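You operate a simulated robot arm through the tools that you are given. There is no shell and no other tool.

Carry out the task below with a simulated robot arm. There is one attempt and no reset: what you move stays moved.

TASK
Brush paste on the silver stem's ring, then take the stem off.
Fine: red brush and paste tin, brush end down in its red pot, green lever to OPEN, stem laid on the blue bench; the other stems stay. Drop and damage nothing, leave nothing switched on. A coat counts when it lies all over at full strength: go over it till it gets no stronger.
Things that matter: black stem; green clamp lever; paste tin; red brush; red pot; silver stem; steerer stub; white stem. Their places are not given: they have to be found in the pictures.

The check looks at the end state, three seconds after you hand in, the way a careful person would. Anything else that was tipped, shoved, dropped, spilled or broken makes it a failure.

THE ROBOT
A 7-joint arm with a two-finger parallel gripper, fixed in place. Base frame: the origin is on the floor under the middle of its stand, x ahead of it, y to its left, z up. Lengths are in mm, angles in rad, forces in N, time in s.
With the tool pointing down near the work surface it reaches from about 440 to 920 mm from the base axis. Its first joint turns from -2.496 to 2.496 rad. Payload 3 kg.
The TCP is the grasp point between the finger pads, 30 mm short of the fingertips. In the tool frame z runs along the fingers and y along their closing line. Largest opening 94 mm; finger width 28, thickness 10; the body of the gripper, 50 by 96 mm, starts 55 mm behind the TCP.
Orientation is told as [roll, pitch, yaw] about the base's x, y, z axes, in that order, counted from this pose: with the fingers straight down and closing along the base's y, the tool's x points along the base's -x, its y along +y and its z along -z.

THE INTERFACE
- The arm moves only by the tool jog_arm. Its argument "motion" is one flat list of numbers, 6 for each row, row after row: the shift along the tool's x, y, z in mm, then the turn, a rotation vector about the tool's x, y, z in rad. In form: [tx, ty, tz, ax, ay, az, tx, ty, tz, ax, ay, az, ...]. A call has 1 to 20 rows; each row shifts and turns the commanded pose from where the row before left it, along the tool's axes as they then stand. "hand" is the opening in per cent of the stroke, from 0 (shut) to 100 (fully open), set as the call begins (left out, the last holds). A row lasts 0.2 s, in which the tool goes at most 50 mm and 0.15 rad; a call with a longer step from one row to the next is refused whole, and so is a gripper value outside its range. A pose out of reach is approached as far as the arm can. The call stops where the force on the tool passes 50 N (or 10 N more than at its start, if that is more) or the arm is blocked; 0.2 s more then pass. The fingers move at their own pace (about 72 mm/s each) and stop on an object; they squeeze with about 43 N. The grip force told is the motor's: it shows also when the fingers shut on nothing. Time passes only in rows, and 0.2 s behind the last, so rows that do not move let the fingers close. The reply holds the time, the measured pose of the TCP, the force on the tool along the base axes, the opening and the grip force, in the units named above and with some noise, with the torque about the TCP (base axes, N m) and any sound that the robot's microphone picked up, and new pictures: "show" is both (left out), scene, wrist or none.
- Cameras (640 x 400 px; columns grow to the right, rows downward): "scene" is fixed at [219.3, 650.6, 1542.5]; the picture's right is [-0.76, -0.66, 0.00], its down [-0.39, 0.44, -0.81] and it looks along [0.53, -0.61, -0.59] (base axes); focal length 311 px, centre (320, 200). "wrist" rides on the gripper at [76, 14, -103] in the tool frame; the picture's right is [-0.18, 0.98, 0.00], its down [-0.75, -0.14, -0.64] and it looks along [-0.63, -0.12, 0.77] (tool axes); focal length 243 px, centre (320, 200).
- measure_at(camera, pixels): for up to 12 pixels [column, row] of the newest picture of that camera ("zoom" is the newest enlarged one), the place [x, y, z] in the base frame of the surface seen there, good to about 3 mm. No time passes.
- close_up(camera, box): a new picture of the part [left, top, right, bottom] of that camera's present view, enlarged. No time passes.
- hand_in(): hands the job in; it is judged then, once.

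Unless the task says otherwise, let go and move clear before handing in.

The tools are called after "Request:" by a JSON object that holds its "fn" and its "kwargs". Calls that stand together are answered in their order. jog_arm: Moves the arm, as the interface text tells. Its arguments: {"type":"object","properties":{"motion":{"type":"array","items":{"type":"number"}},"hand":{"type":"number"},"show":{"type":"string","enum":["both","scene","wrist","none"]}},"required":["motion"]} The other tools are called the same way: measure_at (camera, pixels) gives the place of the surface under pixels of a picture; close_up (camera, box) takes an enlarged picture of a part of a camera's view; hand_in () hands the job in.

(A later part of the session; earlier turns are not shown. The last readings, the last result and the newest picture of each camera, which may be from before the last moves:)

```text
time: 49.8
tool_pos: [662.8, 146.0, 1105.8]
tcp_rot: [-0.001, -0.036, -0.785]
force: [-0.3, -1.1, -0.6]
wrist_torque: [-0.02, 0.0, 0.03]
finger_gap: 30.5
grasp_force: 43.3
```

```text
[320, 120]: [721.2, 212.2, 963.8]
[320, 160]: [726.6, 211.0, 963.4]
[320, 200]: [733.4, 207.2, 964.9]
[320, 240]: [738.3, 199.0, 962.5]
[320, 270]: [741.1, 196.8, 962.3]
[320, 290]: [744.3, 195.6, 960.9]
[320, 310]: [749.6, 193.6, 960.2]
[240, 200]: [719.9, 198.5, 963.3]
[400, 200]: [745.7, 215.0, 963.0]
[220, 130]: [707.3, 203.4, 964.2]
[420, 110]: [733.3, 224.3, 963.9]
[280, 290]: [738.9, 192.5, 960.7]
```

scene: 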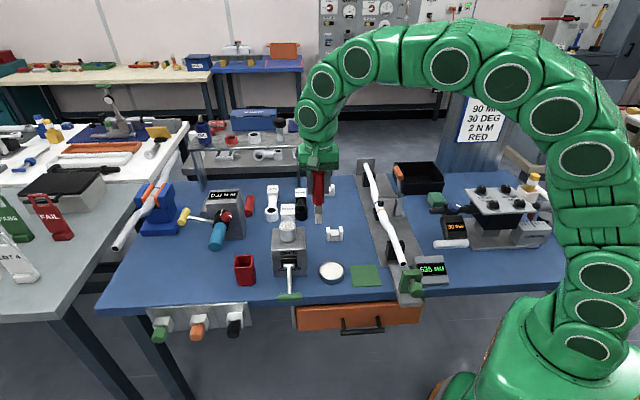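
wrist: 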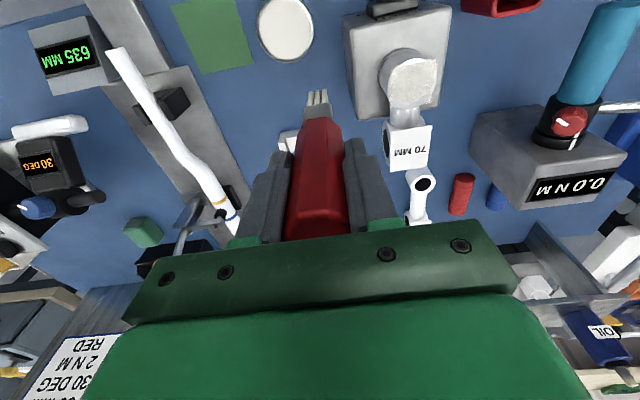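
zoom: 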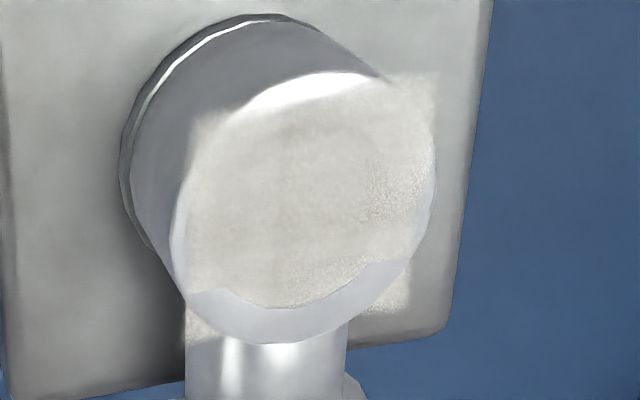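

The middle is thick (z≈964) but the back strip and +u edge are thinner; the brush had tilted backwards in the grip during v-moves. I'll re-straighten it (+0.075 rad), re-dip, and then use u-direction strokes only.

Request:
{"fn": "jog_arm", "kwargs": {"motion": [0, 0, 0, 0, 0.075, 0, 21, -18, 0.8, 0, 0, 0, 21, -18, 0.8, 0, 0, 0, 0, 0, 45, 0, 0, 0, 0, 0, 45, 0, 0, 0, 0, 0, 40, 0, 0, 0, 0, 0, 12, 0, 0, 0, 0, 0, 6, 0, 0, 0, 0, 0, 0, 0, 0, 0]}}

Request:
{"fn": "close_up", "kwargs": {"camera": "scene", "box": [305, 220, 365, 290]}}

Request:
{"fn": "close_up", "kwargs": {"camera": "wrist", "box": [260, 50, 380, 150]}}

```text
time: 51.8
tool_pos: [603.0, 153.6, 958.3]
tcp_rot: [0.0, 0.041, -0.785]
force: [-0.7, -0.3, -1.3]
wrist_torque: [0.0, 0.02, -0.01]
finger_gap: 30.8
grasp_force: 43.4
```

scene: 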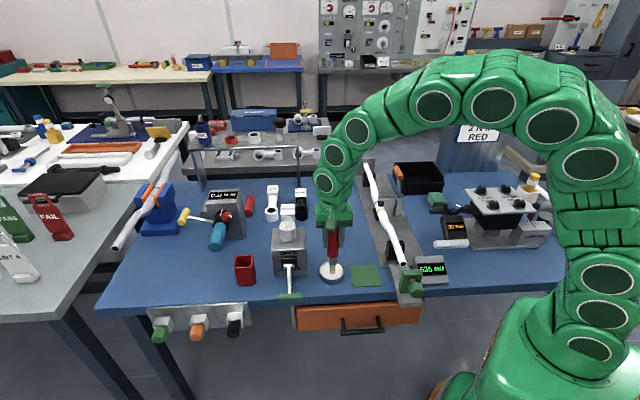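
wrist: 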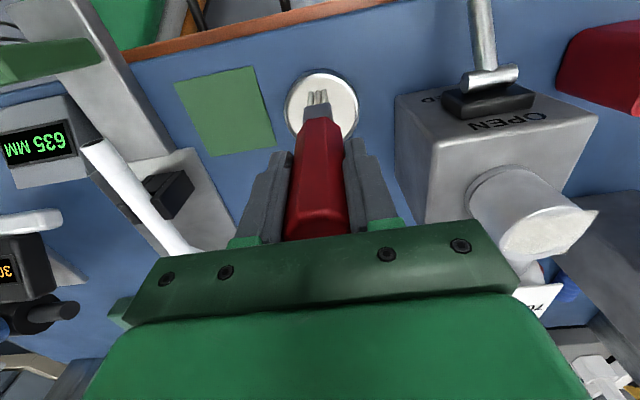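

```text
5.71 times, centred on (335, 255) of scene
```

zoom: 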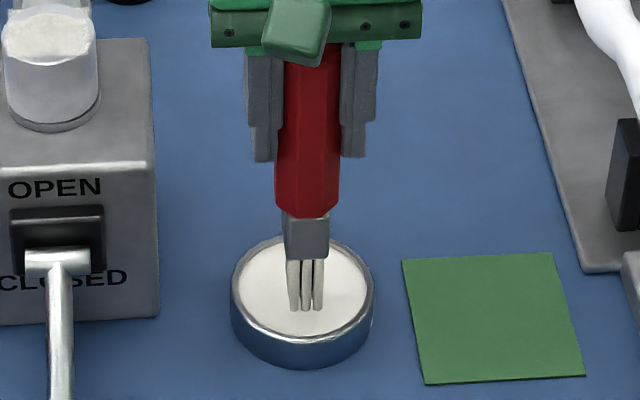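

```text
4.00 times, centred on (320, 100) of wrist
```

zoom: 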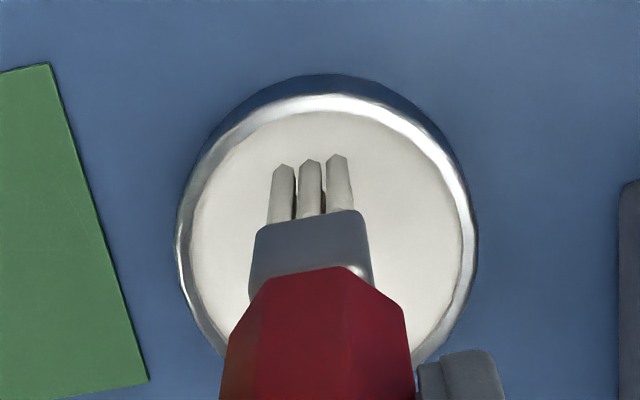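

TCP is at z≈958 over the tin with the brush upright. I'll lower to the paste in small steps.

Request:
{"fn": "jog_arm", "kwargs": {"motion": [0, 0, 6, 0, 0, 0, 0, 0, 2, 0, 0, 0, 0, 0, 0, 0, 0, 0], "show": "none"}}

```text
time: 52.6
tool_pos: [604.7, 154.2, 950.4]
tcp_rot: [0.0, 0.04, -0.784]
force: [0.8, 0.0, -0.1]
wrist_torque: [-0.02, 0.02, 0.04]
finger_gap: 30.8
grasp_force: 42.9
```

Request:
{"fn": "jog_arm", "kwargs": {"motion": [0, 0, 1.2, 0, 0, 0, 0, 0, 0, 0, 0, 0], "show": "none"}}

```text
time: 53.2
tool_pos: [604.3, 153.4, 949.5]
tcp_rot: [0.0, 0.039, -0.784]
force: [0.5, 0.2, -0.1]
wrist_torque: [0.02, -0.03, -0.03]
finger_gap: 30.7
grasp_force: 42.7
```

Request:
{"fn": "jog_arm", "kwargs": {"motion": [0, 0, 1, 0, 0, 0, 0, 0, 0, 0, 0, 0], "show": "none"}}

```text
time: 53.8
tool_pos: [604.3, 153.7, 949.0]
tcp_rot: [0.0, 0.04, -0.784]
force: [0.0, -0.4, -1.2]
wrist_torque: [0.04, 0.01, -0.04]
finger_gap: 31.0
grasp_force: 42.6
```

Request:
{"fn": "jog_arm", "kwargs": {"motion": [0, 0, 0.8, 0, 0, 0, 0, 0, 0, 0, 0, 0], "show": "none"}}

```text
time: 54.4
tool_pos: [603.5, 154.4, 947.5]
tcp_rot: [0.001, 0.04, -0.784]
force: [0.1, 0.5, -0.8]
wrist_torque: [0.04, 0.0, 0.01]
finger_gap: 30.7
grasp_force: 42.9
```

Request:
{"fn": "jog_arm", "kwargs": {"motion": [0, 0, 0.8, 0, 0, 0, 0, 0, 0, 0, 0, 0], "show": "none"}}

```text
time: 55.0
tool_pos: [604.0, 154.3, 947.3]
tcp_rot: [-0.001, 0.04, -0.788]
force: [-1.0, -0.4, 4.7]
wrist_torque: [-0.11, 0.02, -0.03]
finger_gap: 30.8
grasp_force: 43.1
```

Contact at 5 N. A small u-swirl to load, then lift and check the bristles' alignment in the pictures.

Request:
{"fn": "jog_arm", "kwargs": {"motion": [0, 4, 0, 0, 0, 0, 0, -8, 0, 0, 0, 0, 0, 8, 0, 0, 0, 0, 0, -4, 0, 0, 0, 0, 0, 0, -5, 0, 0, 0, 0, 0, -40, 0, 0, 0, 0, 0, -40, 0, 0, 0, 0, 0, -40, 0, 0, 0, 0, 0, -33, 0, 0, 0, 0, 0, 0, 0, 0, 0]}}

Request:
{"fn": "close_up", "kwargs": {"camera": "scene", "box": [310, 150, 360, 250]}}

Request:
{"fn": "close_up", "kwargs": {"camera": "wrist", "box": [260, 50, 380, 150]}}

```text
time: 57.2
tool_pos: [609.0, 150.4, 1105.0]
tcp_rot: [0.0, 0.04, -0.786]
force: [-0.4, 0.1, -0.2]
wrist_torque: [0.0, 0.01, 0.04]
finger_gap: 30.6
grasp_force: 42.7
```

scene: 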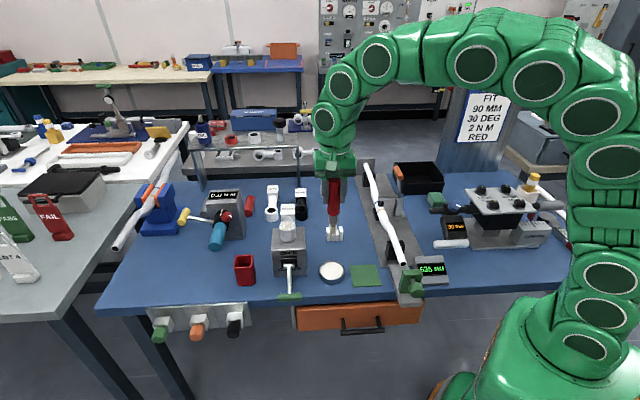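
wrist: 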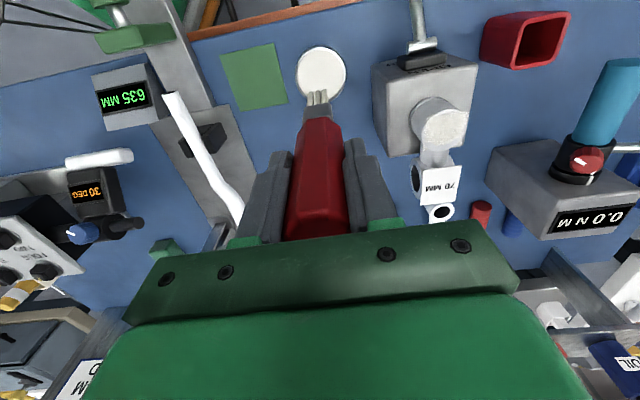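

```text
4.00 times, centred on (335, 200) of scene
```

zoom: 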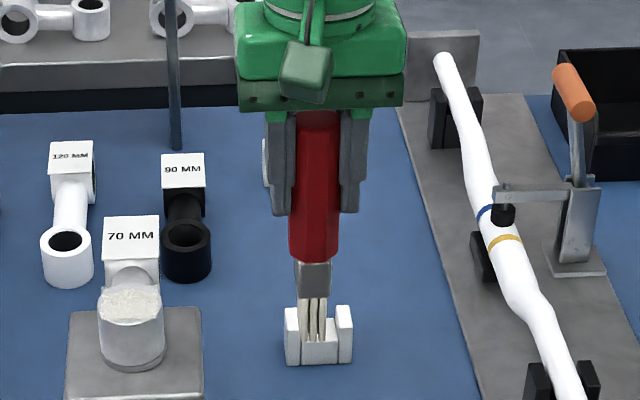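

```text
4.00 times, centred on (320, 100) of wrist
```

zoom: 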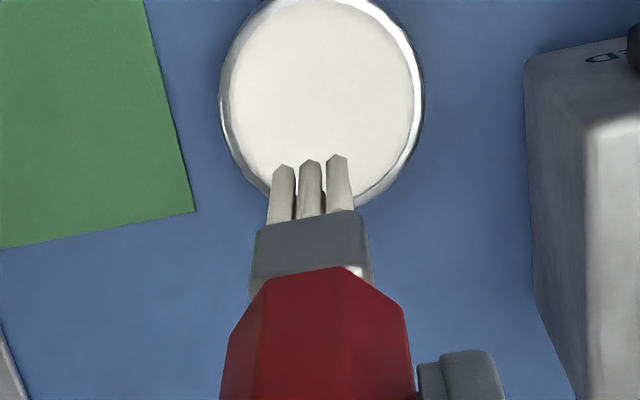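

The bristles are loaded and unchanged relative to the tool, which tilts +0.04 to compensate. I'll verify the brush is vertical by measuring points down its front.

Request:
{"fn": "measure_at", "kwargs": {"camera": "zoom", "pixels": [[310, 167], [310, 185], [310, 200], [310, 215], [310, 240], [310, 262], [310, 280], [310, 320], [310, 350], [310, 380]]}}

Request:
{"fn": "measure_at", "kwargs": {"camera": "scene", "pixels": [[334, 181], [334, 190], [334, 200], [334, 210], [333, 216], [333, 221], [333, 226], [333, 232]]}}

```text
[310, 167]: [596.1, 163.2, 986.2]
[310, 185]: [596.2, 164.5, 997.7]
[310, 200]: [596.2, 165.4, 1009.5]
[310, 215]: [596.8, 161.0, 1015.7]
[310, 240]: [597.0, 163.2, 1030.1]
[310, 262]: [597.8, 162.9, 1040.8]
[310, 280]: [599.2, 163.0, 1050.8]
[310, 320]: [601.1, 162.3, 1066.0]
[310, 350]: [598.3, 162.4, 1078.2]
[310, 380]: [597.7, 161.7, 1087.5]
```

```text
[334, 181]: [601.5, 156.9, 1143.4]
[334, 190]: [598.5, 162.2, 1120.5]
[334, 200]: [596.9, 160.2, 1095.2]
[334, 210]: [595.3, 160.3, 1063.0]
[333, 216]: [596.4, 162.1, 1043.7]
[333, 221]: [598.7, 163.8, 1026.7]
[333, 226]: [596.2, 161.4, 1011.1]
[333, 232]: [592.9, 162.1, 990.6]
```

The brush is vertical within ~1°. I'll move to the back −u corner over the ring again for u-strokes.

Request:
{"fn": "jog_arm", "kwargs": {"motion": [-20.8, 34, -0.83, 0, 0, 0, -20.8, 34, -0.83, 0, 0, 0, -20.8, 34, -0.83, 0, 0, 0, 0, 0, 8, 0, 0, 0, 0, 0, 4, 0, 0, 0, 0, 0, 0, 0, 0, 0]}}

Request:
{"fn": "close_up", "kwargs": {"camera": "scene", "box": [265, 200, 315, 245]}}

Request:
{"fn": "close_up", "kwargs": {"camera": "wrist", "box": [260, 60, 380, 160]}}

```text
time: 58.6
tool_pos: [724.0, 179.7, 1092.3]
tcp_rot: [-0.001, 0.04, -0.786]
force: [0.2, -0.7, -0.4]
wrist_torque: [0.0, 0.02, 0.0]
finger_gap: 30.8
grasp_force: 43.0
```

scene: 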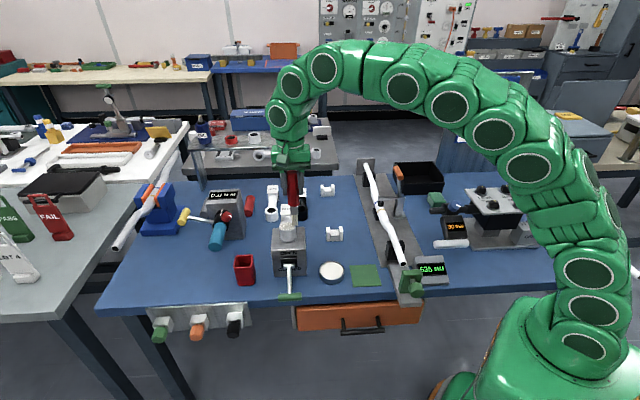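
wrist: 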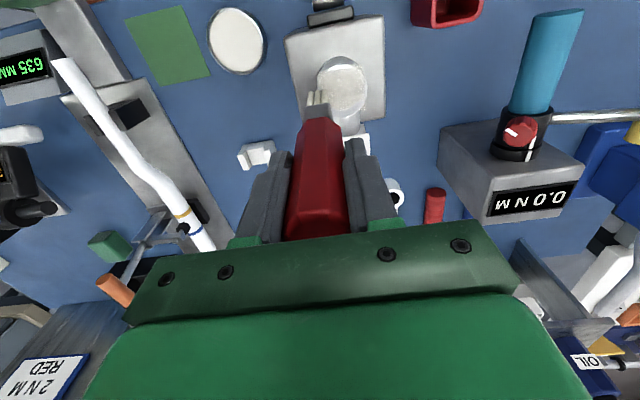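

```text
8.89 times, centred on (290, 222) of scene
```

zoom: 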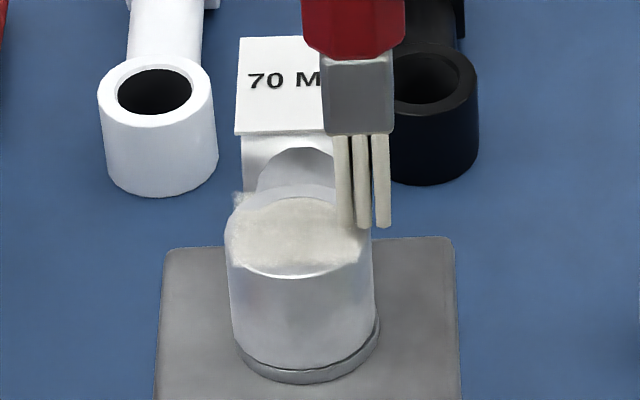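

```text
4.00 times, centred on (320, 110) of wrist
```

zoom: 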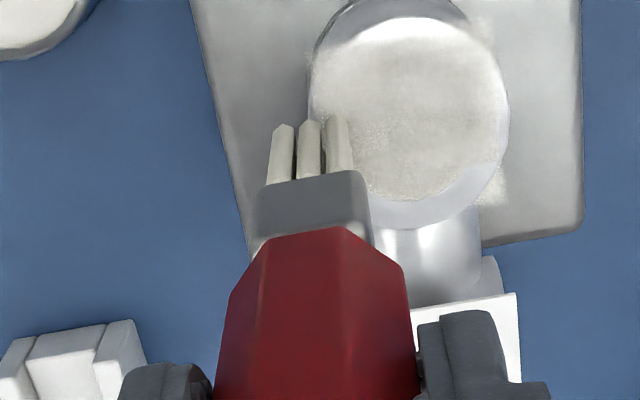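

TCP rel. ring is (−20,−10). I'll shift 4 mm further back and lower to contact.

Request:
{"fn": "jog_arm", "kwargs": {"motion": [-4, 6, -0.16, 0, 0, 0, 0, 0, 2.5, 0, 0, 0, 0, 0, 0.8, 0, 0, 0, 0, 0, 0, 0, 0, 0], "show": "none"}}

```text
time: 59.6
tool_pos: [731.8, 180.0, 1090.0]
tcp_rot: [0.0, 0.04, -0.786]
force: [-0.3, 0.4, -1.3]
wrist_torque: [0.0, 0.02, -0.02]
finger_gap: 30.7
grasp_force: 43.2
```

Request:
{"fn": "jog_arm", "kwargs": {"motion": [0, 0, 1, 0, 0, 0, 0, 0, 0, 0, 0, 0], "show": "none"}}

```text
time: 60.2
tool_pos: [733.0, 179.7, 1089.0]
tcp_rot: [-0.001, 0.039, -0.785]
force: [0.7, -1.5, 7.8]
wrist_torque: [-0.15, -0.28, -0.01]
finger_gap: 31.0
grasp_force: 43.0
```

Contact is 8 N at rel. (−13.6,−16.4). I'll run three u-strokes at the back, then lift, step 9 mm forward, and stroke once more.

Request:
{"fn": "jog_arm", "kwargs": {"motion": [0, 8, -0.2, 0, 0, 0, 0, 8, 0, 0, 0, 0, 0, 8, 0, 0, 0, 0, 0, 8, 0, 0, 0, 0, 0, -8, 0, 0, 0, 0, 0, -8, 0, 0, 0, 0, 0, -8, 0, 0, 0, 0, 0, -8, 0, 0, 0, 0, 0, 8, 0, 0, 0, 0, 0, 8, 0, 0, 0, 0, 0, 8, 0, 0, 0, 0, 0, 8, 0, 0, 0, 0, 0, 0, -2, 0, 0, 0, 9, 0, 0.36, 0, 0, 0, 0, 0, 2, 0, 0, 0, 0, -8, 0, 0, 0, 0, 0, -8, 0, 0, 0, 0, 0, -8, 0, 0, 0, 0, 0, -8, 0, 0, 0, 0]}}

Request:
{"fn": "close_up", "kwargs": {"camera": "scene", "box": [265, 200, 315, 245]}}

Request:
{"fn": "close_up", "kwargs": {"camera": "wrist", "box": [260, 60, 380, 160]}}

```text
time: 64.2
tool_pos: [724.6, 185.4, 1087.9]
tcp_rot: [-0.001, 0.042, -0.786]
force: [0.2, 0.0, 1.7]
wrist_torque: [0.03, -0.07, 0.0]
finger_gap: 30.6
grasp_force: 43.7
```

scene: 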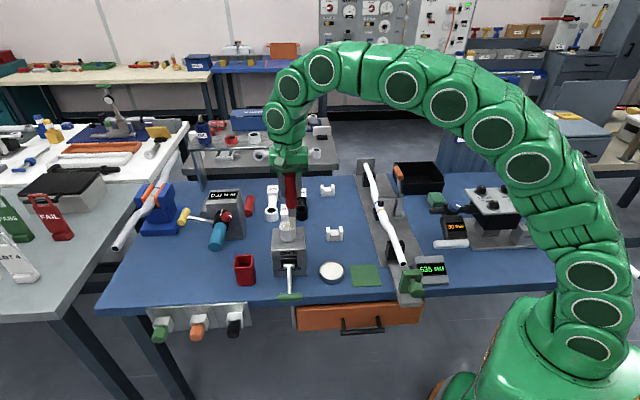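
wrist: 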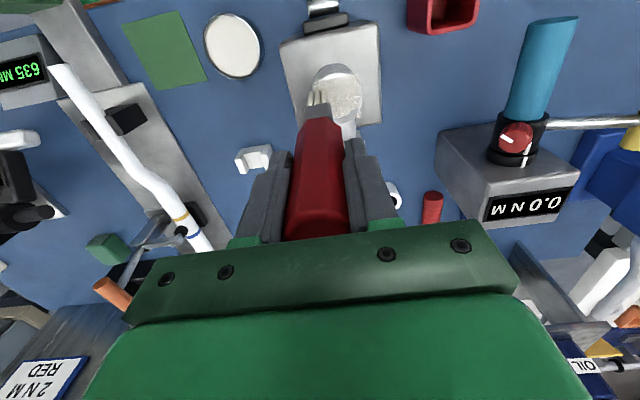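

```text
8.89 times, centred on (290, 222) of scene
```

zoom: 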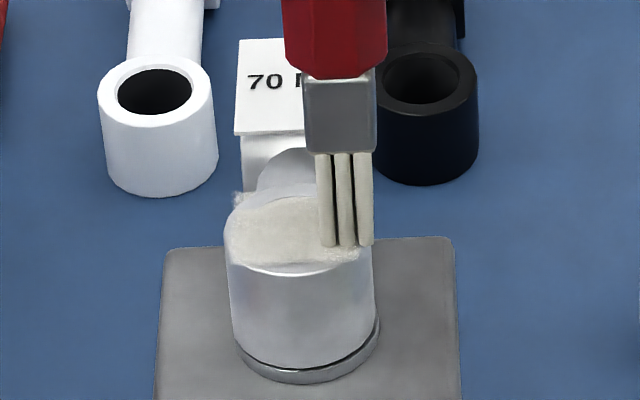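

```text
4.00 times, centred on (320, 110) of wrist
```

zoom: 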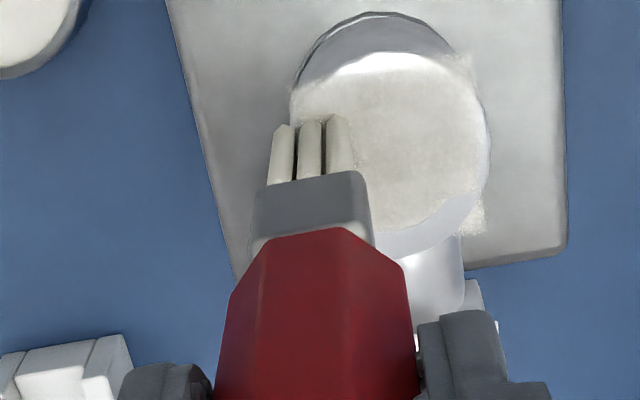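

Good, force ≈2 N at rel. (−15.6,−6.5). I'll continue with u-strokes, stepping forward with lifts.

Request:
{"fn": "jog_arm", "kwargs": {"motion": [0, 8, 0.2, 0, 0, 0, 0, 8, 0, 0, 0, 0, 0, 8, 0, 0, 0, 0, 0, 8, 0, 0, 0, 0, 0, 0, -2, 0, 0, 0, 9, 0, 0.36, 0, 0, 0, 0, 0, 2, 0, 0, 0, 0, -8, 0, 0, 0, 0, 0, -8, 0, 0, 0, 0, 0, -8, 0, 0, 0, 0, 0, -8, 0, 0, 0, 0, 0, 0, -2, 0, 0, 0, 9, 0, 0.36, 0, 0, 0, 0, 0, 2, 0, 0, 0, 0, 8, 0, 0, 0, 0, 0, 8, 0, 0, 0, 0, 0, 8, 0, 0, 0, 0, 0, 8, 0, 0, 0, 0], "show": "none"}}

Request:
{"fn": "jog_arm", "kwargs": {"motion": [0, 0, -15, 0, 0, 0, 0, -45, -3, 0, 0, 0, 0, -45, 0, 0, 0, 0, 0, -10, 0, 0, 0, 0, 0, 0, 0, 0, 0, 0]}}

Request:
{"fn": "close_up", "kwargs": {"camera": "scene", "box": [270, 205, 310, 245]}}

Request:
{"fn": "close_up", "kwargs": {"camera": "wrist", "box": [370, 40, 470, 140]}}

```text
time: 68.0
tool_pos: [734.9, 220.4, 1089.1]
tcp_rot: [-0.003, 0.042, -0.787]
force: [-20.7, -17.9, 7.8]
wrist_torque: [-2.26, 2.46, -0.14]
finger_gap: 33.5
grasp_force: 43.1
```

```text
time: 69.2
tool_pos: [666.0, 151.2, 1106.8]
tcp_rot: [0.001, 0.039, -0.786]
force: [0.6, -0.1, -0.6]
wrist_torque: [0.03, 0.01, 0.02]
finger_gap: 30.8
grasp_force: 43.4
```

scene: 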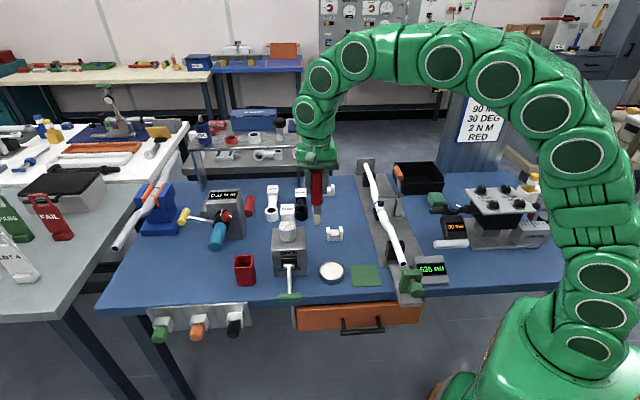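
wrist: 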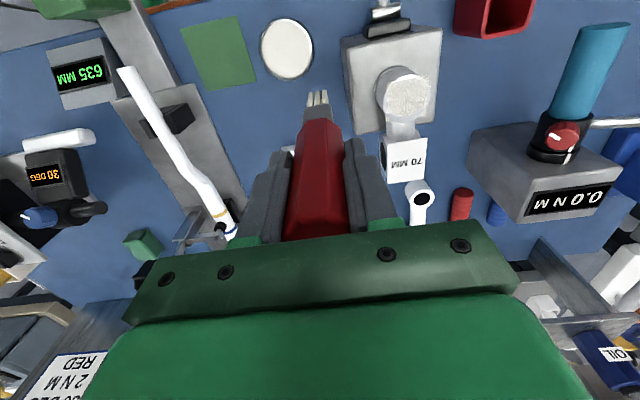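

```text
10.00 times, centred on (290, 225) of scene
```

zoom: 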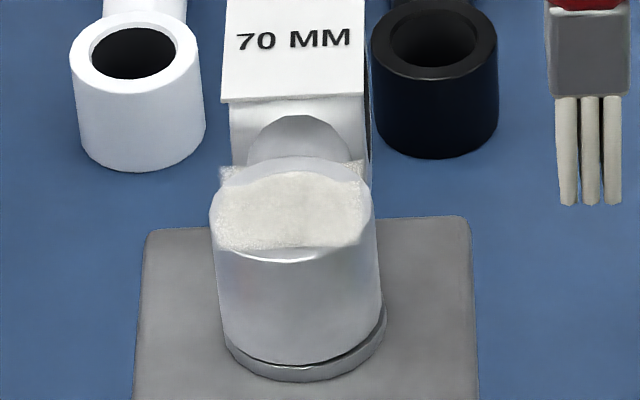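

```text
4.00 times, centred on (420, 90) of wrist
```

zoom: 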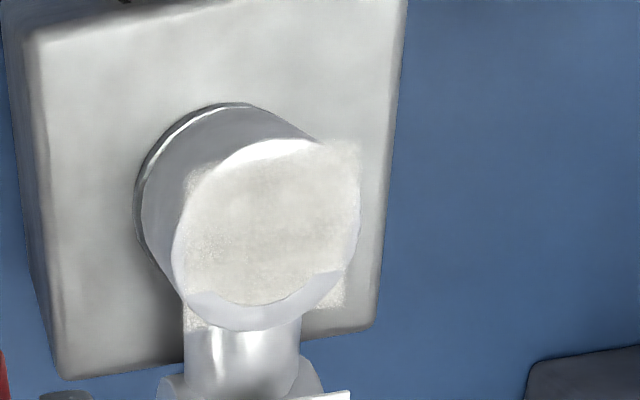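

The last stroke caught sideways (27 N lateral) and the stem may have shifted ~1 mm, so I must be gentler. The back crescent of the ring still shows bare; I'll inspect it closely.

Request:
{"fn": "close_up", "kwargs": {"camera": "wrist", "box": [375, 60, 445, 130]}}

Request:
{"fn": "measure_at", "kwargs": {"camera": "zoom", "pixels": [[200, 150], [420, 120], [410, 330], [200, 350], [280, 320], [250, 330], [350, 300], [300, 100], [290, 200], [290, 260], [290, 290], [390, 250]]}}

Request:
{"fn": "close_up", "kwargs": {"camera": "scene", "box": [278, 212, 304, 238]}}

```text
5.71 times, centred on (410, 95) of wrist
```

zoom: 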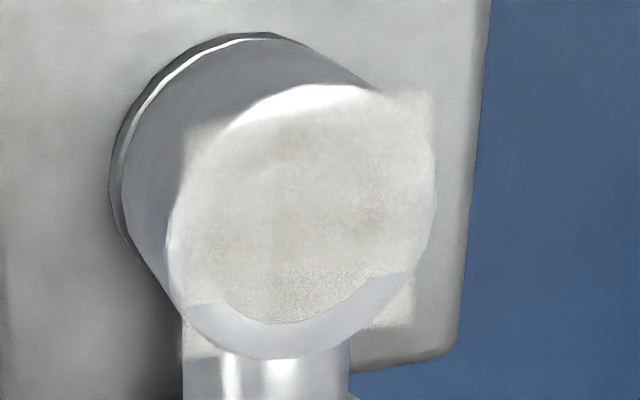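

```text
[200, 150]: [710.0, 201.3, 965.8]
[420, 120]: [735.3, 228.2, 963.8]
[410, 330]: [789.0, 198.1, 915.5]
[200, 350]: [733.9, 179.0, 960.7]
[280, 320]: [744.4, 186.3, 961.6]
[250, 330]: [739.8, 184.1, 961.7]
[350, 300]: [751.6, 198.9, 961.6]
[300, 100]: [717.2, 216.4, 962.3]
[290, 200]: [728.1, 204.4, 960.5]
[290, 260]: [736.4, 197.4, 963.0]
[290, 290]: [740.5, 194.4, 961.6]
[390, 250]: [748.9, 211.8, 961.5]
```

```text
15.38 times, centred on (291, 225) of scene
```

zoom: 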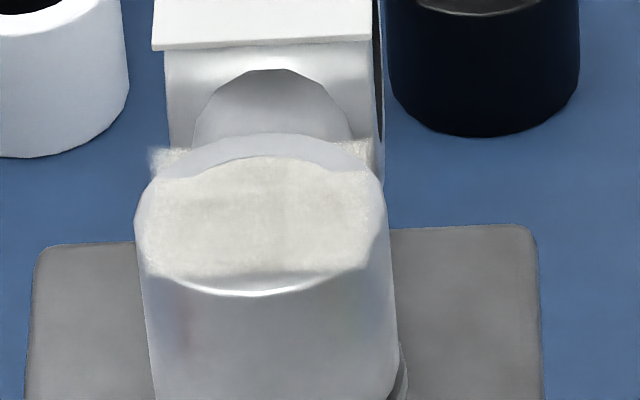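

Coat edges at the back and the +u side remain speckled (thinner). Before re-dipping I'll check the brush's posture in the grip after that sideways catch.

Request:
{"fn": "close_up", "kwargs": {"camera": "wrist", "box": [260, 60, 380, 160]}}

Request:
{"fn": "measure_at", "kwargs": {"camera": "zoom", "pixels": [[282, 135], [310, 130], [338, 123], [310, 160], [310, 190], [310, 215], [310, 250], [310, 290], [310, 330], [310, 370]]}}

Request:
{"fn": "close_up", "kwargs": {"camera": "scene", "box": [295, 160, 340, 235]}}

```text
4.00 times, centred on (320, 110) of wrist
```

zoom: 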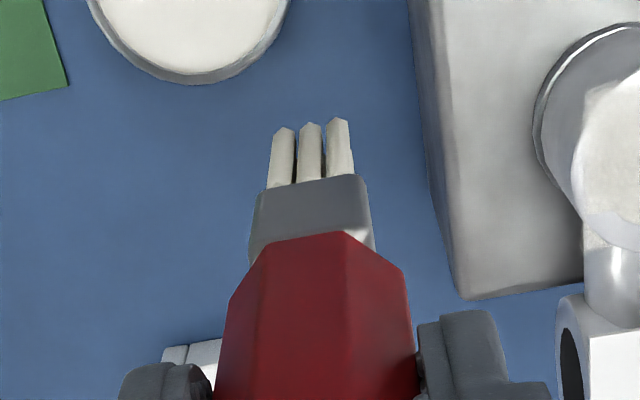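

```text
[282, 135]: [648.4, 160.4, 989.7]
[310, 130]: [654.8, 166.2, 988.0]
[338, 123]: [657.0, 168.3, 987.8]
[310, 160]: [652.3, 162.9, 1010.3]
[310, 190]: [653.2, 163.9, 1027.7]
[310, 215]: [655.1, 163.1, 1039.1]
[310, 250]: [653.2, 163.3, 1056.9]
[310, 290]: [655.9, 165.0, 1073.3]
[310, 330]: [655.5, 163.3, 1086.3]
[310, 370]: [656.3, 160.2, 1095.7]
```

```text
5.33 times, centred on (318, 198) of scene
```

zoom: 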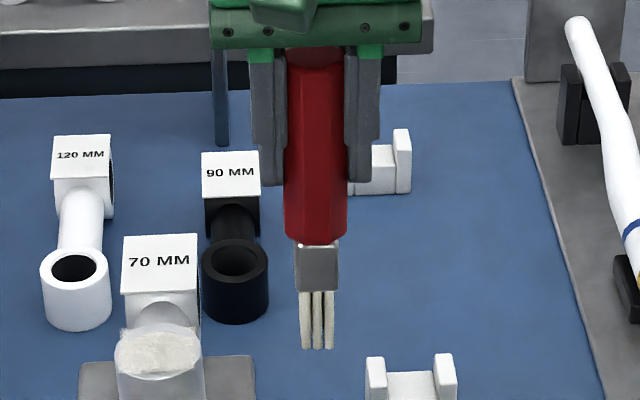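

The brush posture is unchanged. I'll re-dip now: move to the tin and lower to just above contact.

Request:
{"fn": "jog_arm", "kwargs": {"motion": [20.2, -21, 0.8, 0, 0, 0, 20.2, -21, 0.8, 0, 0, 0, 0, 0, 45, 0, 0, 0, 0, 0, 45, 0, 0, 0, 0, 0, 45, 0, 0, 0, 0, 0, 14, 0, 0, 0, 0, 0, 6, 0, 0, 0, 0, 0, 2, 0, 0, 0, 0, 0, 0, 0, 0, 0], "show": "none"}}

```text
time: 71.2
tool_pos: [602.6, 153.3, 950.0]
tcp_rot: [0.0, 0.039, -0.786]
force: [0.1, 0.4, -0.7]
wrist_torque: [-0.01, 0.0, 0.01]
finger_gap: 30.9
grasp_force: 43.0
```

Request:
{"fn": "jog_arm", "kwargs": {"motion": [0, 0, 1.8, 0, 0, 0, 0, 0, 0, 0, 0, 0], "show": "none"}}

```text
time: 71.8
tool_pos: [602.2, 153.1, 948.3]
tcp_rot: [0.001, 0.038, -0.785]
force: [0.3, 0.0, -0.4]
wrist_torque: [0.03, 0.0, -0.01]
finger_gap: 30.8
grasp_force: 42.8
```

Request:
{"fn": "jog_arm", "kwargs": {"motion": [0, 0, 1, 0, 0, 0, 0, 0, 0, 0, 0, 0], "show": "none"}}

```text
time: 72.4
tool_pos: [602.2, 152.7, 947.6]
tcp_rot: [0.0, 0.041, -0.786]
force: [0.0, -0.3, -0.2]
wrist_torque: [-0.01, -0.01, -0.02]
finger_gap: 30.8
grasp_force: 43.3
```

Request:
{"fn": "jog_arm", "kwargs": {"motion": [0, 0, 0.8, 0, 0, 0, 0, 0, 0, 0, 0, 0], "show": "none"}}

```text
time: 73.0
tool_pos: [602.1, 153.5, 945.8]
tcp_rot: [0.0, 0.041, -0.786]
force: [0.9, -0.1, -0.7]
wrist_torque: [-0.03, -0.02, -0.02]
finger_gap: 30.8
grasp_force: 43.2
```

Request:
{"fn": "jog_arm", "kwargs": {"motion": [0, 0, 0.8, 0, 0, 0, 0, 0, 0, 0, 0, 0], "show": "none"}}

```text
time: 73.6
tool_pos: [602.4, 153.4, 945.9]
tcp_rot: [-0.003, 0.039, -0.786]
force: [-0.9, -0.3, 5.7]
wrist_torque: [-0.07, 0.02, 0.01]
finger_gap: 30.9
grasp_force: 43.0
```

Contact's at 945.8 with torque indicating the back bristle row touches first, so the brush leans slightly forward. I'll lift 2 mm, rotate −0.03 rad and touch again.

Request:
{"fn": "jog_arm", "kwargs": {"motion": [0, 0, -2, 0, 0, 0, 0, 0, 0, 0, -0.03, 0, 0, 0, 1.2, 0, 0, 0, 0, 0, 0, 0, 0, 0], "show": "none"}}

```text
time: 74.6
tool_pos: [602.1, 152.6, 947.6]
tcp_rot: [0.0, 0.011, -0.786]
force: [-0.3, 0.5, -0.2]
wrist_torque: [-0.02, -0.01, -0.04]
finger_gap: 30.5
grasp_force: 43.2
```

Request:
{"fn": "jog_arm", "kwargs": {"motion": [0, 0, 0.8, 0, 0, 0, 0, 0, 0, 0, 0, 0], "show": "none"}}

```text
time: 75.2
tool_pos: [601.0, 152.8, 945.5]
tcp_rot: [0.0, 0.01, -0.784]
force: [-0.5, 0.0, 0.0]
wrist_torque: [0.03, -0.02, -0.01]
finger_gap: 30.6
grasp_force: 43.3
```

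Request:
{"fn": "jog_arm", "kwargs": {"motion": [0, 0, 0.8, 0, 0, 0, 0, 0, 0, 0, 0, 0], "show": "none"}}

```text
time: 75.8
tool_pos: [602.6, 154.2, 944.9]
tcp_rot: [0.001, 0.01, -0.785]
force: [-1.3, -0.2, 12.0]
wrist_torque: [-0.06, 0.19, -0.01]
finger_gap: 30.6
grasp_force: 42.8
```

Now the contact is centred (v≈0) at 12 N — the brush is level. A short u-swirl, lift out, and go over the ring.

Request:
{"fn": "jog_arm", "kwargs": {"motion": [0, 0, -0.3, 0, 0, 0, 0, 4, 0, 0, 0, 0, 0, -8, 0, 0, 0, 0, 0, 4, 0, 0, 0, 0, 0, 0, -5, 0, 0, 0, 0, 0, -40, 0, 0, 0, 0, 0, -40, 0, 0, 0, 0, 0, -40, 0, 0, 0, 0, 0, -33, 0, 0, 0, 0, 0, 0, 0, 0, 0]}}

Request:
{"fn": "close_up", "kwargs": {"camera": "wrist", "box": [370, 70, 500, 220]}}

Request:
{"fn": "close_up", "kwargs": {"camera": "wrist", "box": [260, 50, 380, 150]}}

```text
time: 78.0
tool_pos: [603.4, 153.3, 1103.3]
tcp_rot: [0.0, 0.01, -0.785]
force: [0.2, 0.2, -0.3]
wrist_torque: [0.01, 0.0, 0.01]
finger_gap: 30.6
grasp_force: 42.9
```

scene: 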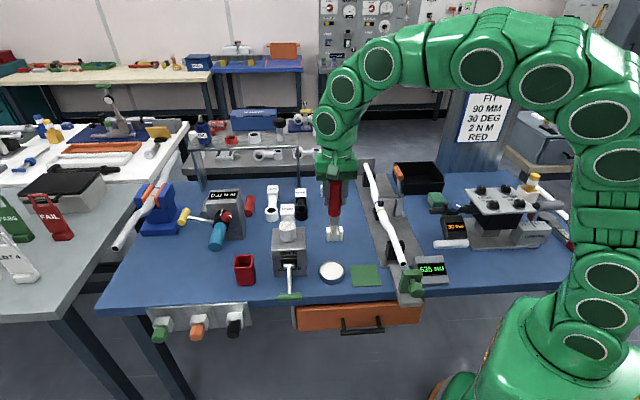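
wrist: 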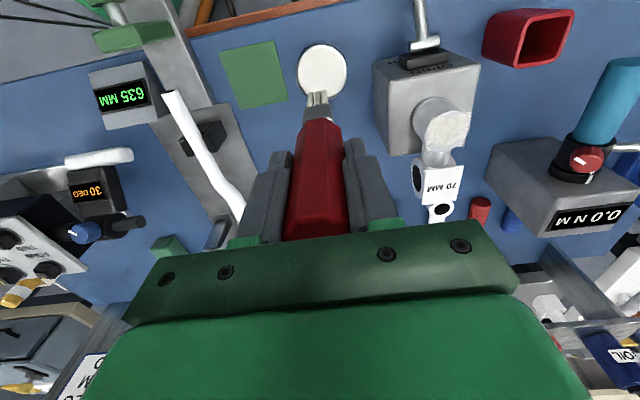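

```text
2.67 times, centred on (435, 145) of wrist
```

zoom: 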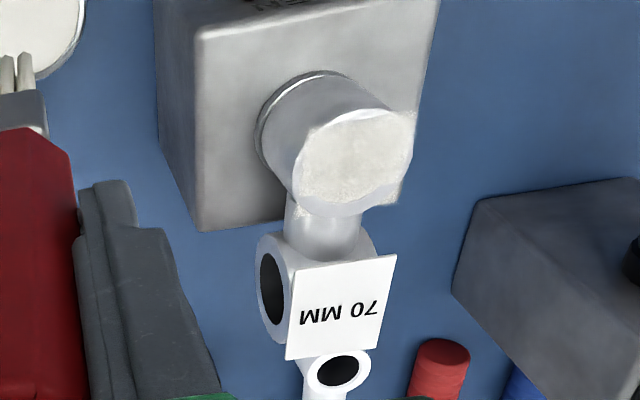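

```text
4.00 times, centred on (320, 100) of wrist
```

zoom: 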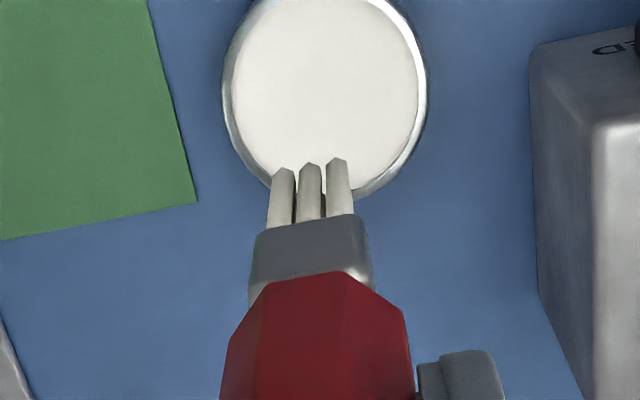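

The bristles are loaded. I'll re-measure the stem's present location (label corners and ring edges) before approaching.

Request:
{"fn": "measure_at", "kwargs": {"camera": "wrist", "pixels": [[427, 169], [463, 166.5], [458, 200], [423, 203], [425, 142], [468, 124], [444, 148.5], [446, 111], [430, 119], [470, 113], [465, 143], [428, 155]]}}

```text
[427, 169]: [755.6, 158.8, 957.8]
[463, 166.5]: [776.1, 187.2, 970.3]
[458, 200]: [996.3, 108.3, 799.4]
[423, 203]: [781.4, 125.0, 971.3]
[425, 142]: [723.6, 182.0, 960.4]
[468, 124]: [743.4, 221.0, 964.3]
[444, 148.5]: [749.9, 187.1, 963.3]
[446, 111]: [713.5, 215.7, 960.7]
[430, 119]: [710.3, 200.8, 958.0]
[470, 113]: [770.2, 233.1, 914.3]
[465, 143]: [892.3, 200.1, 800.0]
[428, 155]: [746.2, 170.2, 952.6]
```

The ring's centre is now ≈(732.5,201.5) — shifted about 1 mm, still seated. I'll go to the back −u corner and lower close to contact.

Request:
{"fn": "jog_arm", "kwargs": {"motion": [-23.4, 35.8, -0.23, 0, 0, 0, -23.4, 35.8, -0.23, 0, 0, 0, -23.4, 35.8, -0.23, 0, 0, 0, 0, 0, 9, 0, 0, 0, 0, 0, 5, 0, 0, 0, 0, 0, 0, 0, 0, 0]}}

Request:
{"fn": "close_up", "kwargs": {"camera": "wrist", "box": [260, 60, 380, 160]}}

Request:
{"fn": "close_up", "kwargs": {"camera": "scene", "box": [265, 200, 315, 245]}}

```text
time: 79.4
tool_pos: [729.5, 179.2, 1088.9]
tcp_rot: [-0.001, 0.01, -0.785]
force: [0.0, -0.2, -0.8]
wrist_torque: [0.01, 0.0, -0.01]
finger_gap: 30.9
grasp_force: 43.0
```

scene: 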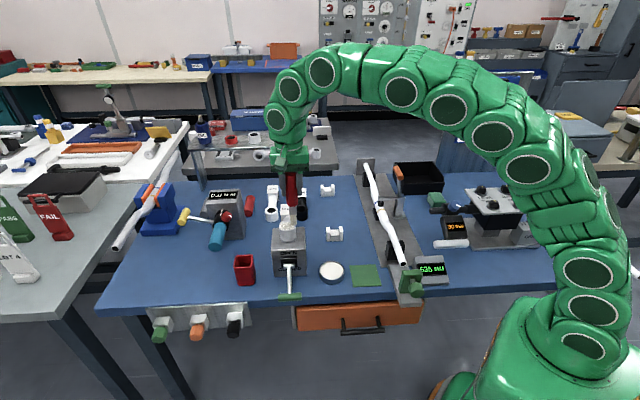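
wrist: 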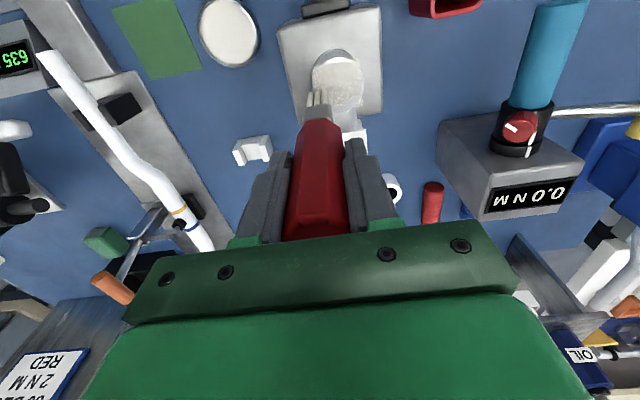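

```text
4.00 times, centred on (320, 110) of wrist
```

zoom: 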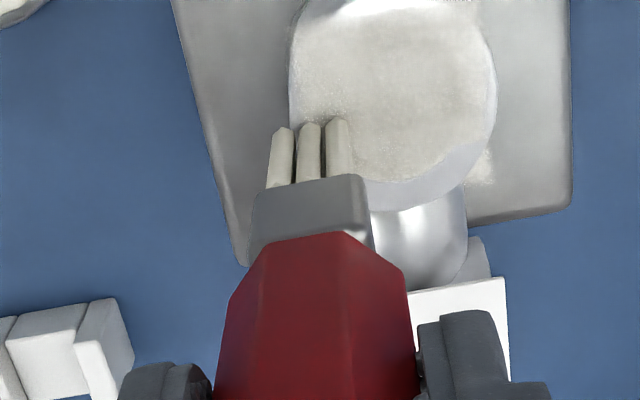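

```text
8.89 times, centred on (290, 222) of scene
```

zoom: 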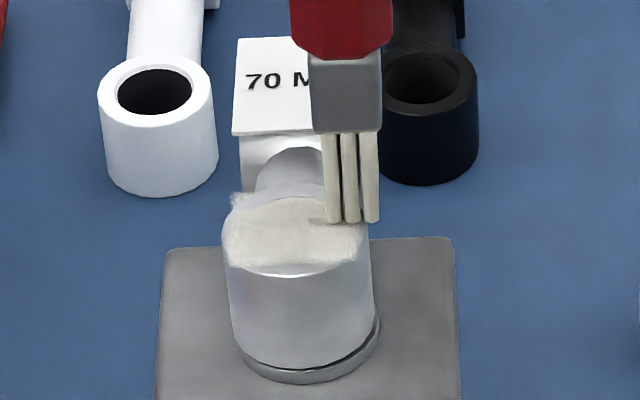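

I'm at rel. (−18,−13.6). To avoid catching an edge I'll centre in u first, then lower to light contact.

Request:
{"fn": "jog_arm", "kwargs": {"motion": [0, 18, 0, 0, 0, 0, 0, 0, 1.5, 0, 0, 0, 0, 0, 0, 0, 0, 0], "show": "none"}}

```text
time: 80.2
tool_pos: [741.2, 192.3, 1087.8]
tcp_rot: [0.0, 0.011, -0.786]
force: [-1.7, -2.9, 8.8]
wrist_torque: [-0.35, 0.28, -0.01]
finger_gap: 30.6
grasp_force: 42.5
```

Contact 9 N; I'll ease off 0.4 mm and run gentle ±14 mm u-strokes along the back.

Request:
{"fn": "jog_arm", "kwargs": {"motion": [0, 0, -0.4, 0, 0, 0, 0, -7, 0, 0, 0, 0, 0, -7, 0, 0, 0, 0, 0, 7, 0, 0, 0, 0, 0, 7, 0, 0, 0, 0, 0, 7, 0, 0, 0, 0, 0, 7, 0, 0, 0, 0, 0, -7, 0, 0, 0, 0, 0, -7, 0, 0, 0, 0, 0, -7, 0, 0, 0, 0, 0, -7, 0, 0, 0, 0, 0, 7, 0, 0, 0, 0, 0, 7, 0, 0, 0, 0, 0, 7, 0, 0, 0, 0, 0, 7, 0, 0, 0, 0, 0, -7, 0, 0, 0, 0, 0, -7, 0, 0, 0, 0]}}

Request:
{"fn": "close_up", "kwargs": {"camera": "wrist", "box": [260, 60, 380, 160]}}

Request:
{"fn": "close_up", "kwargs": {"camera": "scene", "box": [265, 200, 315, 245]}}

```text
time: 83.8
tool_pos: [741.1, 191.5, 1087.7]
tcp_rot: [-0.001, 0.012, -0.786]
force: [-0.4, -0.7, 1.6]
wrist_torque: [-0.01, -0.01, 0.02]
finger_gap: 30.7
grasp_force: 42.6
```

scene: 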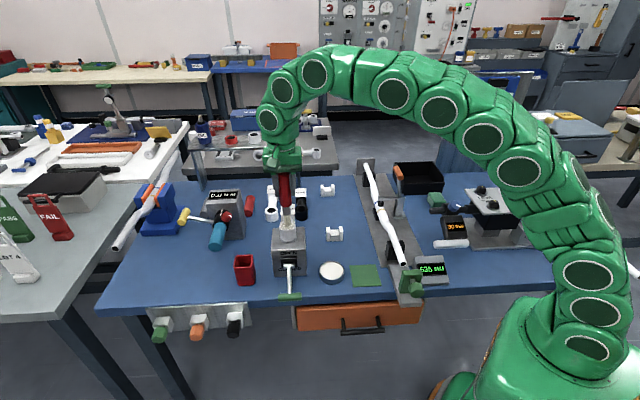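
wrist: 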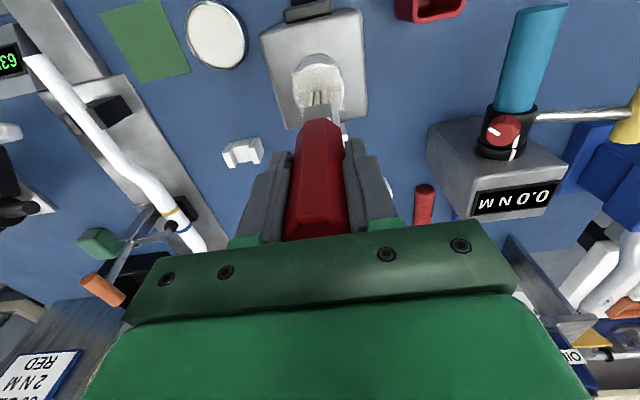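

```text
4.00 times, centred on (320, 110) of wrist
```

zoom: 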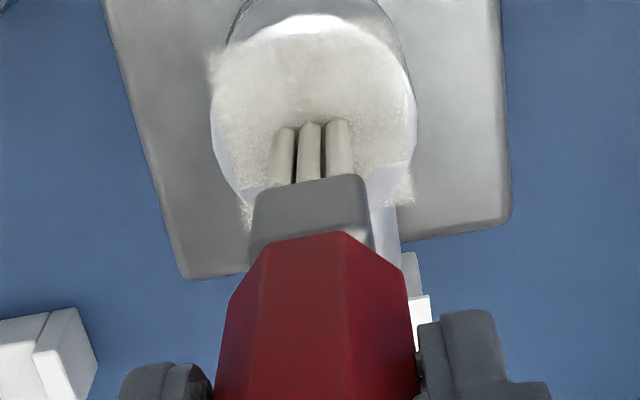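

```text
8.89 times, centred on (290, 222) of scene
```

zoom: 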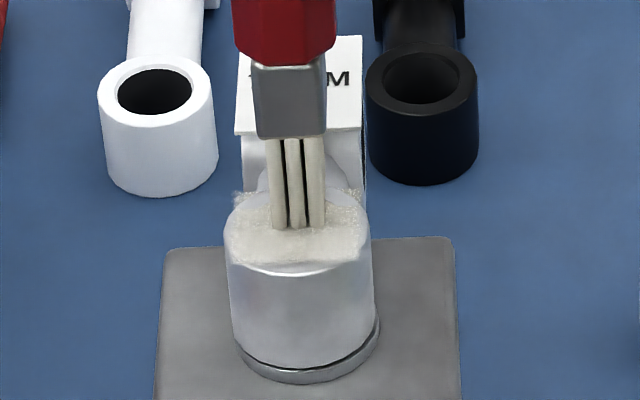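

Force stays light (≈2 N). I'll lift, step 9 mm forward, and do the same strokes at mid.

Request:
{"fn": "jog_arm", "kwargs": {"motion": [0, 0, -2.2, 0, 0, 0, 9, 0, 0.1, 0, 0, 0, 0, 0, 2.1, 0, 0, 0, 0, 0, 0, 0, 0, 0], "show": "none"}}

```text
time: 84.8
tool_pos: [735.4, 197.8, 1086.9]
tcp_rot: [-0.001, 0.011, -0.786]
force: [-0.3, 0.2, 0.0]
wrist_torque: [-0.04, 0.01, 0.0]
finger_gap: 30.6
grasp_force: 42.8
```

No contact yet; I'll lower 0.7 mm and stroke.

Request:
{"fn": "jog_arm", "kwargs": {"motion": [0, 0, 0.7, 0, 0, 0, 0, 0, 0, 0, 0, 0], "show": "none"}}

```text
time: 85.4
tool_pos: [735.7, 197.8, 1087.9]
tcp_rot: [0.001, 0.008, -0.786]
force: [-1.2, 1.2, 7.1]
wrist_torque: [0.01, 0.04, 0.01]
finger_gap: 30.9
grasp_force: 43.1
```

Request:
{"fn": "jog_arm", "kwargs": {"motion": [0, 0, -0.3, 0, 0, 0, 0, -7, 0, 0, 0, 0, 0, -7, 0, 0, 0, 0, 0, 7, 0, 0, 0, 0, 0, 7, 0, 0, 0, 0, 0, 7, 0, 0, 0, 0, 0, 7, 0, 0, 0, 0, 0, -7, 0, 0, 0, 0, 0, -7, 0, 0, 0, 0, 0, -7, 0, 0, 0, 0, 0, -7, 0, 0, 0, 0, 0, 7, 0, 0, 0, 0, 0, 7, 0, 0, 0, 0, 0, 7, 0, 0, 0, 0, 0, 7, 0, 0, 0, 0, 0, -7, 0, 0, 0, 0, 0, -7, 0, 0, 0, 0], "show": "none"}}

Request:
{"fn": "jog_arm", "kwargs": {"motion": [0, 0, -2.2, 0, 0, 0, 10, 0, 0.1, 0, 0, 0, 0, 0, 2.1, 0, 0, 0, 0, 0, 0, 0, 0, 0], "show": "none"}}

```text
time: 89.0
tool_pos: [734.5, 198.3, 1088.0]
tcp_rot: [0.001, 0.008, -0.785]
force: [-0.5, -0.3, -1.2]
wrist_torque: [0.03, -0.01, 0.01]
finger_gap: 30.6
grasp_force: 43.3
```

```text
time: 90.0
tool_pos: [727.6, 205.4, 1086.8]
tcp_rot: [-0.001, 0.01, -0.786]
force: [0.0, 0.4, 0.0]
wrist_torque: [-0.03, -0.03, 0.0]
finger_gap: 30.7
grasp_force: 43.1
```

Now at rel. v≈+6, no contact. Lower 0.8 mm and check.

Request:
{"fn": "jog_arm", "kwargs": {"motion": [0, 0, 0.8, 0, 0, 0, 0, 0, 0, 0, 0, 0], "show": "none"}}

```text
time: 90.6
tool_pos: [728.2, 203.5, 1087.0]
tcp_rot: [0.0, 0.009, -0.785]
force: [-1.2, 2.0, 6.8]
wrist_torque: [0.31, 0.23, 0.0]
finger_gap: 30.9
grasp_force: 42.9
```

Request:
{"fn": "jog_arm", "kwargs": {"motion": [0, 0, -0.3, 0, 0, 0, 0, -7, 0, 0, 0, 0, 0, -7, 0, 0, 0, 0, 0, 7, 0, 0, 0, 0, 0, 7, 0, 0, 0, 0, 0, 7, 0, 0, 0, 0, 0, 7, 0, 0, 0, 0, 0, -7, 0, 0, 0, 0, 0, -7, 0, 0, 0, 0, 0, -7, 0, 0, 0, 0, 0, -7, 0, 0, 0, 0, 0, 7, 0, 0, 0, 0, 0, 7, 0, 0, 0, 0, 0, 7, 0, 0, 0, 0, 0, 7, 0, 0, 0, 0, 0, -7, 0, 0, 0, 0, 0, -7, 0, 0, 0, 0], "show": "none"}}

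Request:
{"fn": "jog_arm", "kwargs": {"motion": [0, 0, -15, 0, 0, 0, 0, -40, -3, 0, 0, 0, 0, -40, 0, 0, 0, 0, 0, 0, 0, 0, 0, 0]}}

Request:
{"fn": "close_up", "kwargs": {"camera": "scene", "box": [270, 205, 310, 245]}}

Request:
{"fn": "close_up", "kwargs": {"camera": "wrist", "box": [375, 60, 445, 130]}}

Request:
{"fn": "close_up", "kwargs": {"camera": "scene", "box": [278, 212, 304, 238]}}

```text
time: 94.2
tool_pos: [728.5, 205.4, 1085.8]
tcp_rot: [0.0, 0.009, -0.785]
force: [0.3, 0.2, -1.2]
wrist_torque: [-0.01, -0.03, 0.03]
finger_gap: 30.9
grasp_force: 43.7
```

```text
time: 95.2
tool_pos: [671.4, 146.6, 1106.0]
tcp_rot: [-0.001, 0.011, -0.786]
force: [0.0, 0.6, -1.1]
wrist_torque: [-0.01, -0.01, -0.02]
finger_gap: 30.6
grasp_force: 42.6
```

scene: 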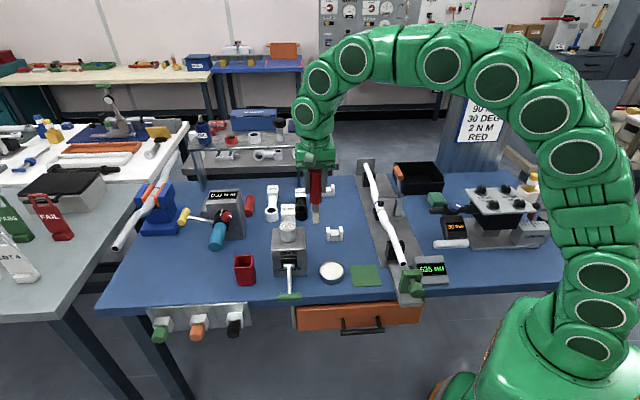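
wrist: 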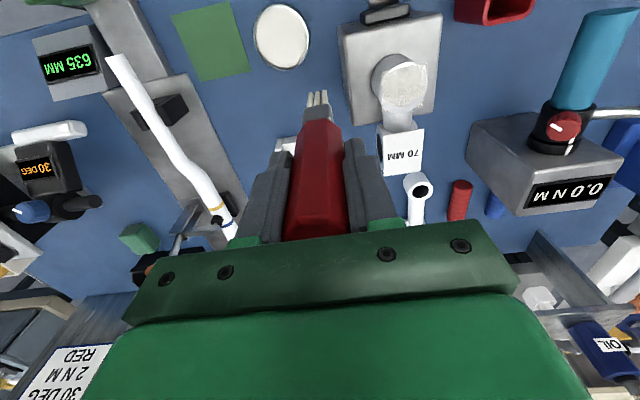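

```text
10.00 times, centred on (290, 225) of scene
```

zoom: 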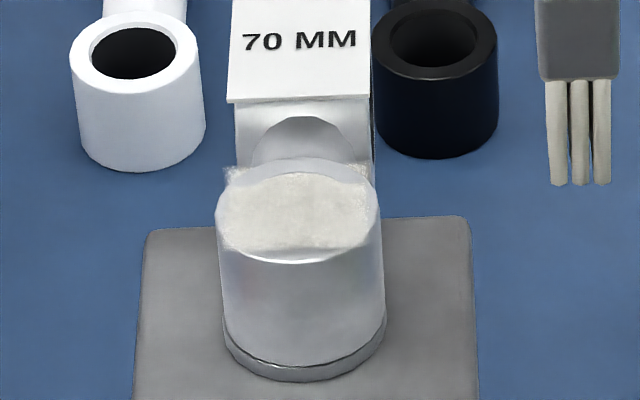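

```text
5.71 times, centred on (410, 95) of wrist
```

zoom: 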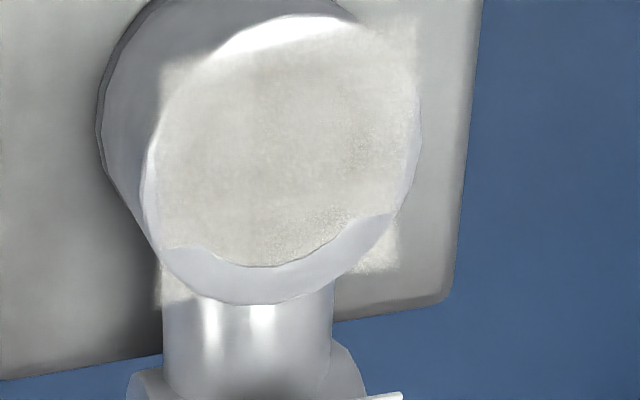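

```text
15.38 times, centred on (291, 225) of scene
```

zoom: 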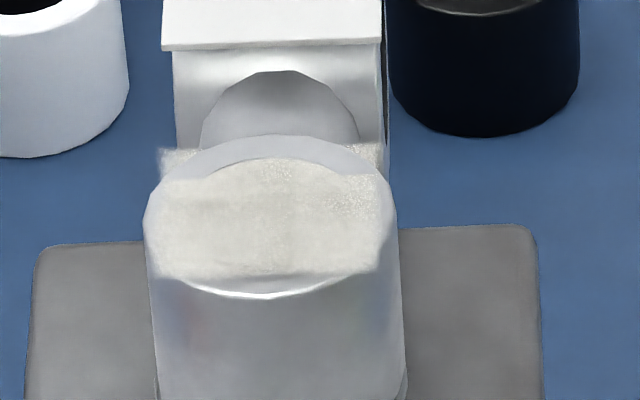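

The coat looks about the same as before in the middle; its plane is slightly sloped (front z≈964, back z≈961), so the back crescent hides it. To be sure of full strength at edges and corners, I'll re-dip and make one more complete set, then compare pictures.

Request:
{"fn": "jog_arm", "kwargs": {"motion": [25.4, -21.5, 0.25, 0, 0, 0, 25.4, -21.5, 0.25, 0, 0, 0, 0, 0, 45, 0, 0, 0, 0, 0, 45, 0, 0, 0, 0, 0, 45, 0, 0, 0, 0, 0, 18, 0, 0, 0, 0, 0, 5, 0, 0, 0, 0, 0, 0, 0, 0, 0], "show": "none"}}

```text
time: 97.0
tool_pos: [602.8, 155.0, 947.7]
tcp_rot: [0.002, 0.011, -0.785]
force: [0.3, 0.3, 0.2]
wrist_torque: [0.05, -0.01, 0.02]
finger_gap: 31.1
grasp_force: 43.2
```

Request:
{"fn": "jog_arm", "kwargs": {"motion": [0, 0, 1.5, 0, 0, 0, 0, 0, 0, 0, 0, 0], "show": "none"}}

```text
time: 97.6
tool_pos: [603.3, 155.2, 945.3]
tcp_rot: [-0.001, 0.012, -0.786]
force: [0.3, 0.3, -0.1]
wrist_torque: [-0.01, 0.01, 0.0]
finger_gap: 30.8
grasp_force: 42.9
```

Request:
{"fn": "jog_arm", "kwargs": {"motion": [0, 0, 1, 0, 0, 0, 0, 0, 0, 0, 0, 0], "show": "none"}}

```text
time: 98.2
tool_pos: [605.1, 155.2, 944.5]
tcp_rot: [0.0, 0.01, -0.786]
force: [0.6, -0.4, -0.9]
wrist_torque: [0.02, 0.0, -0.01]
finger_gap: 30.8
grasp_force: 42.9
```

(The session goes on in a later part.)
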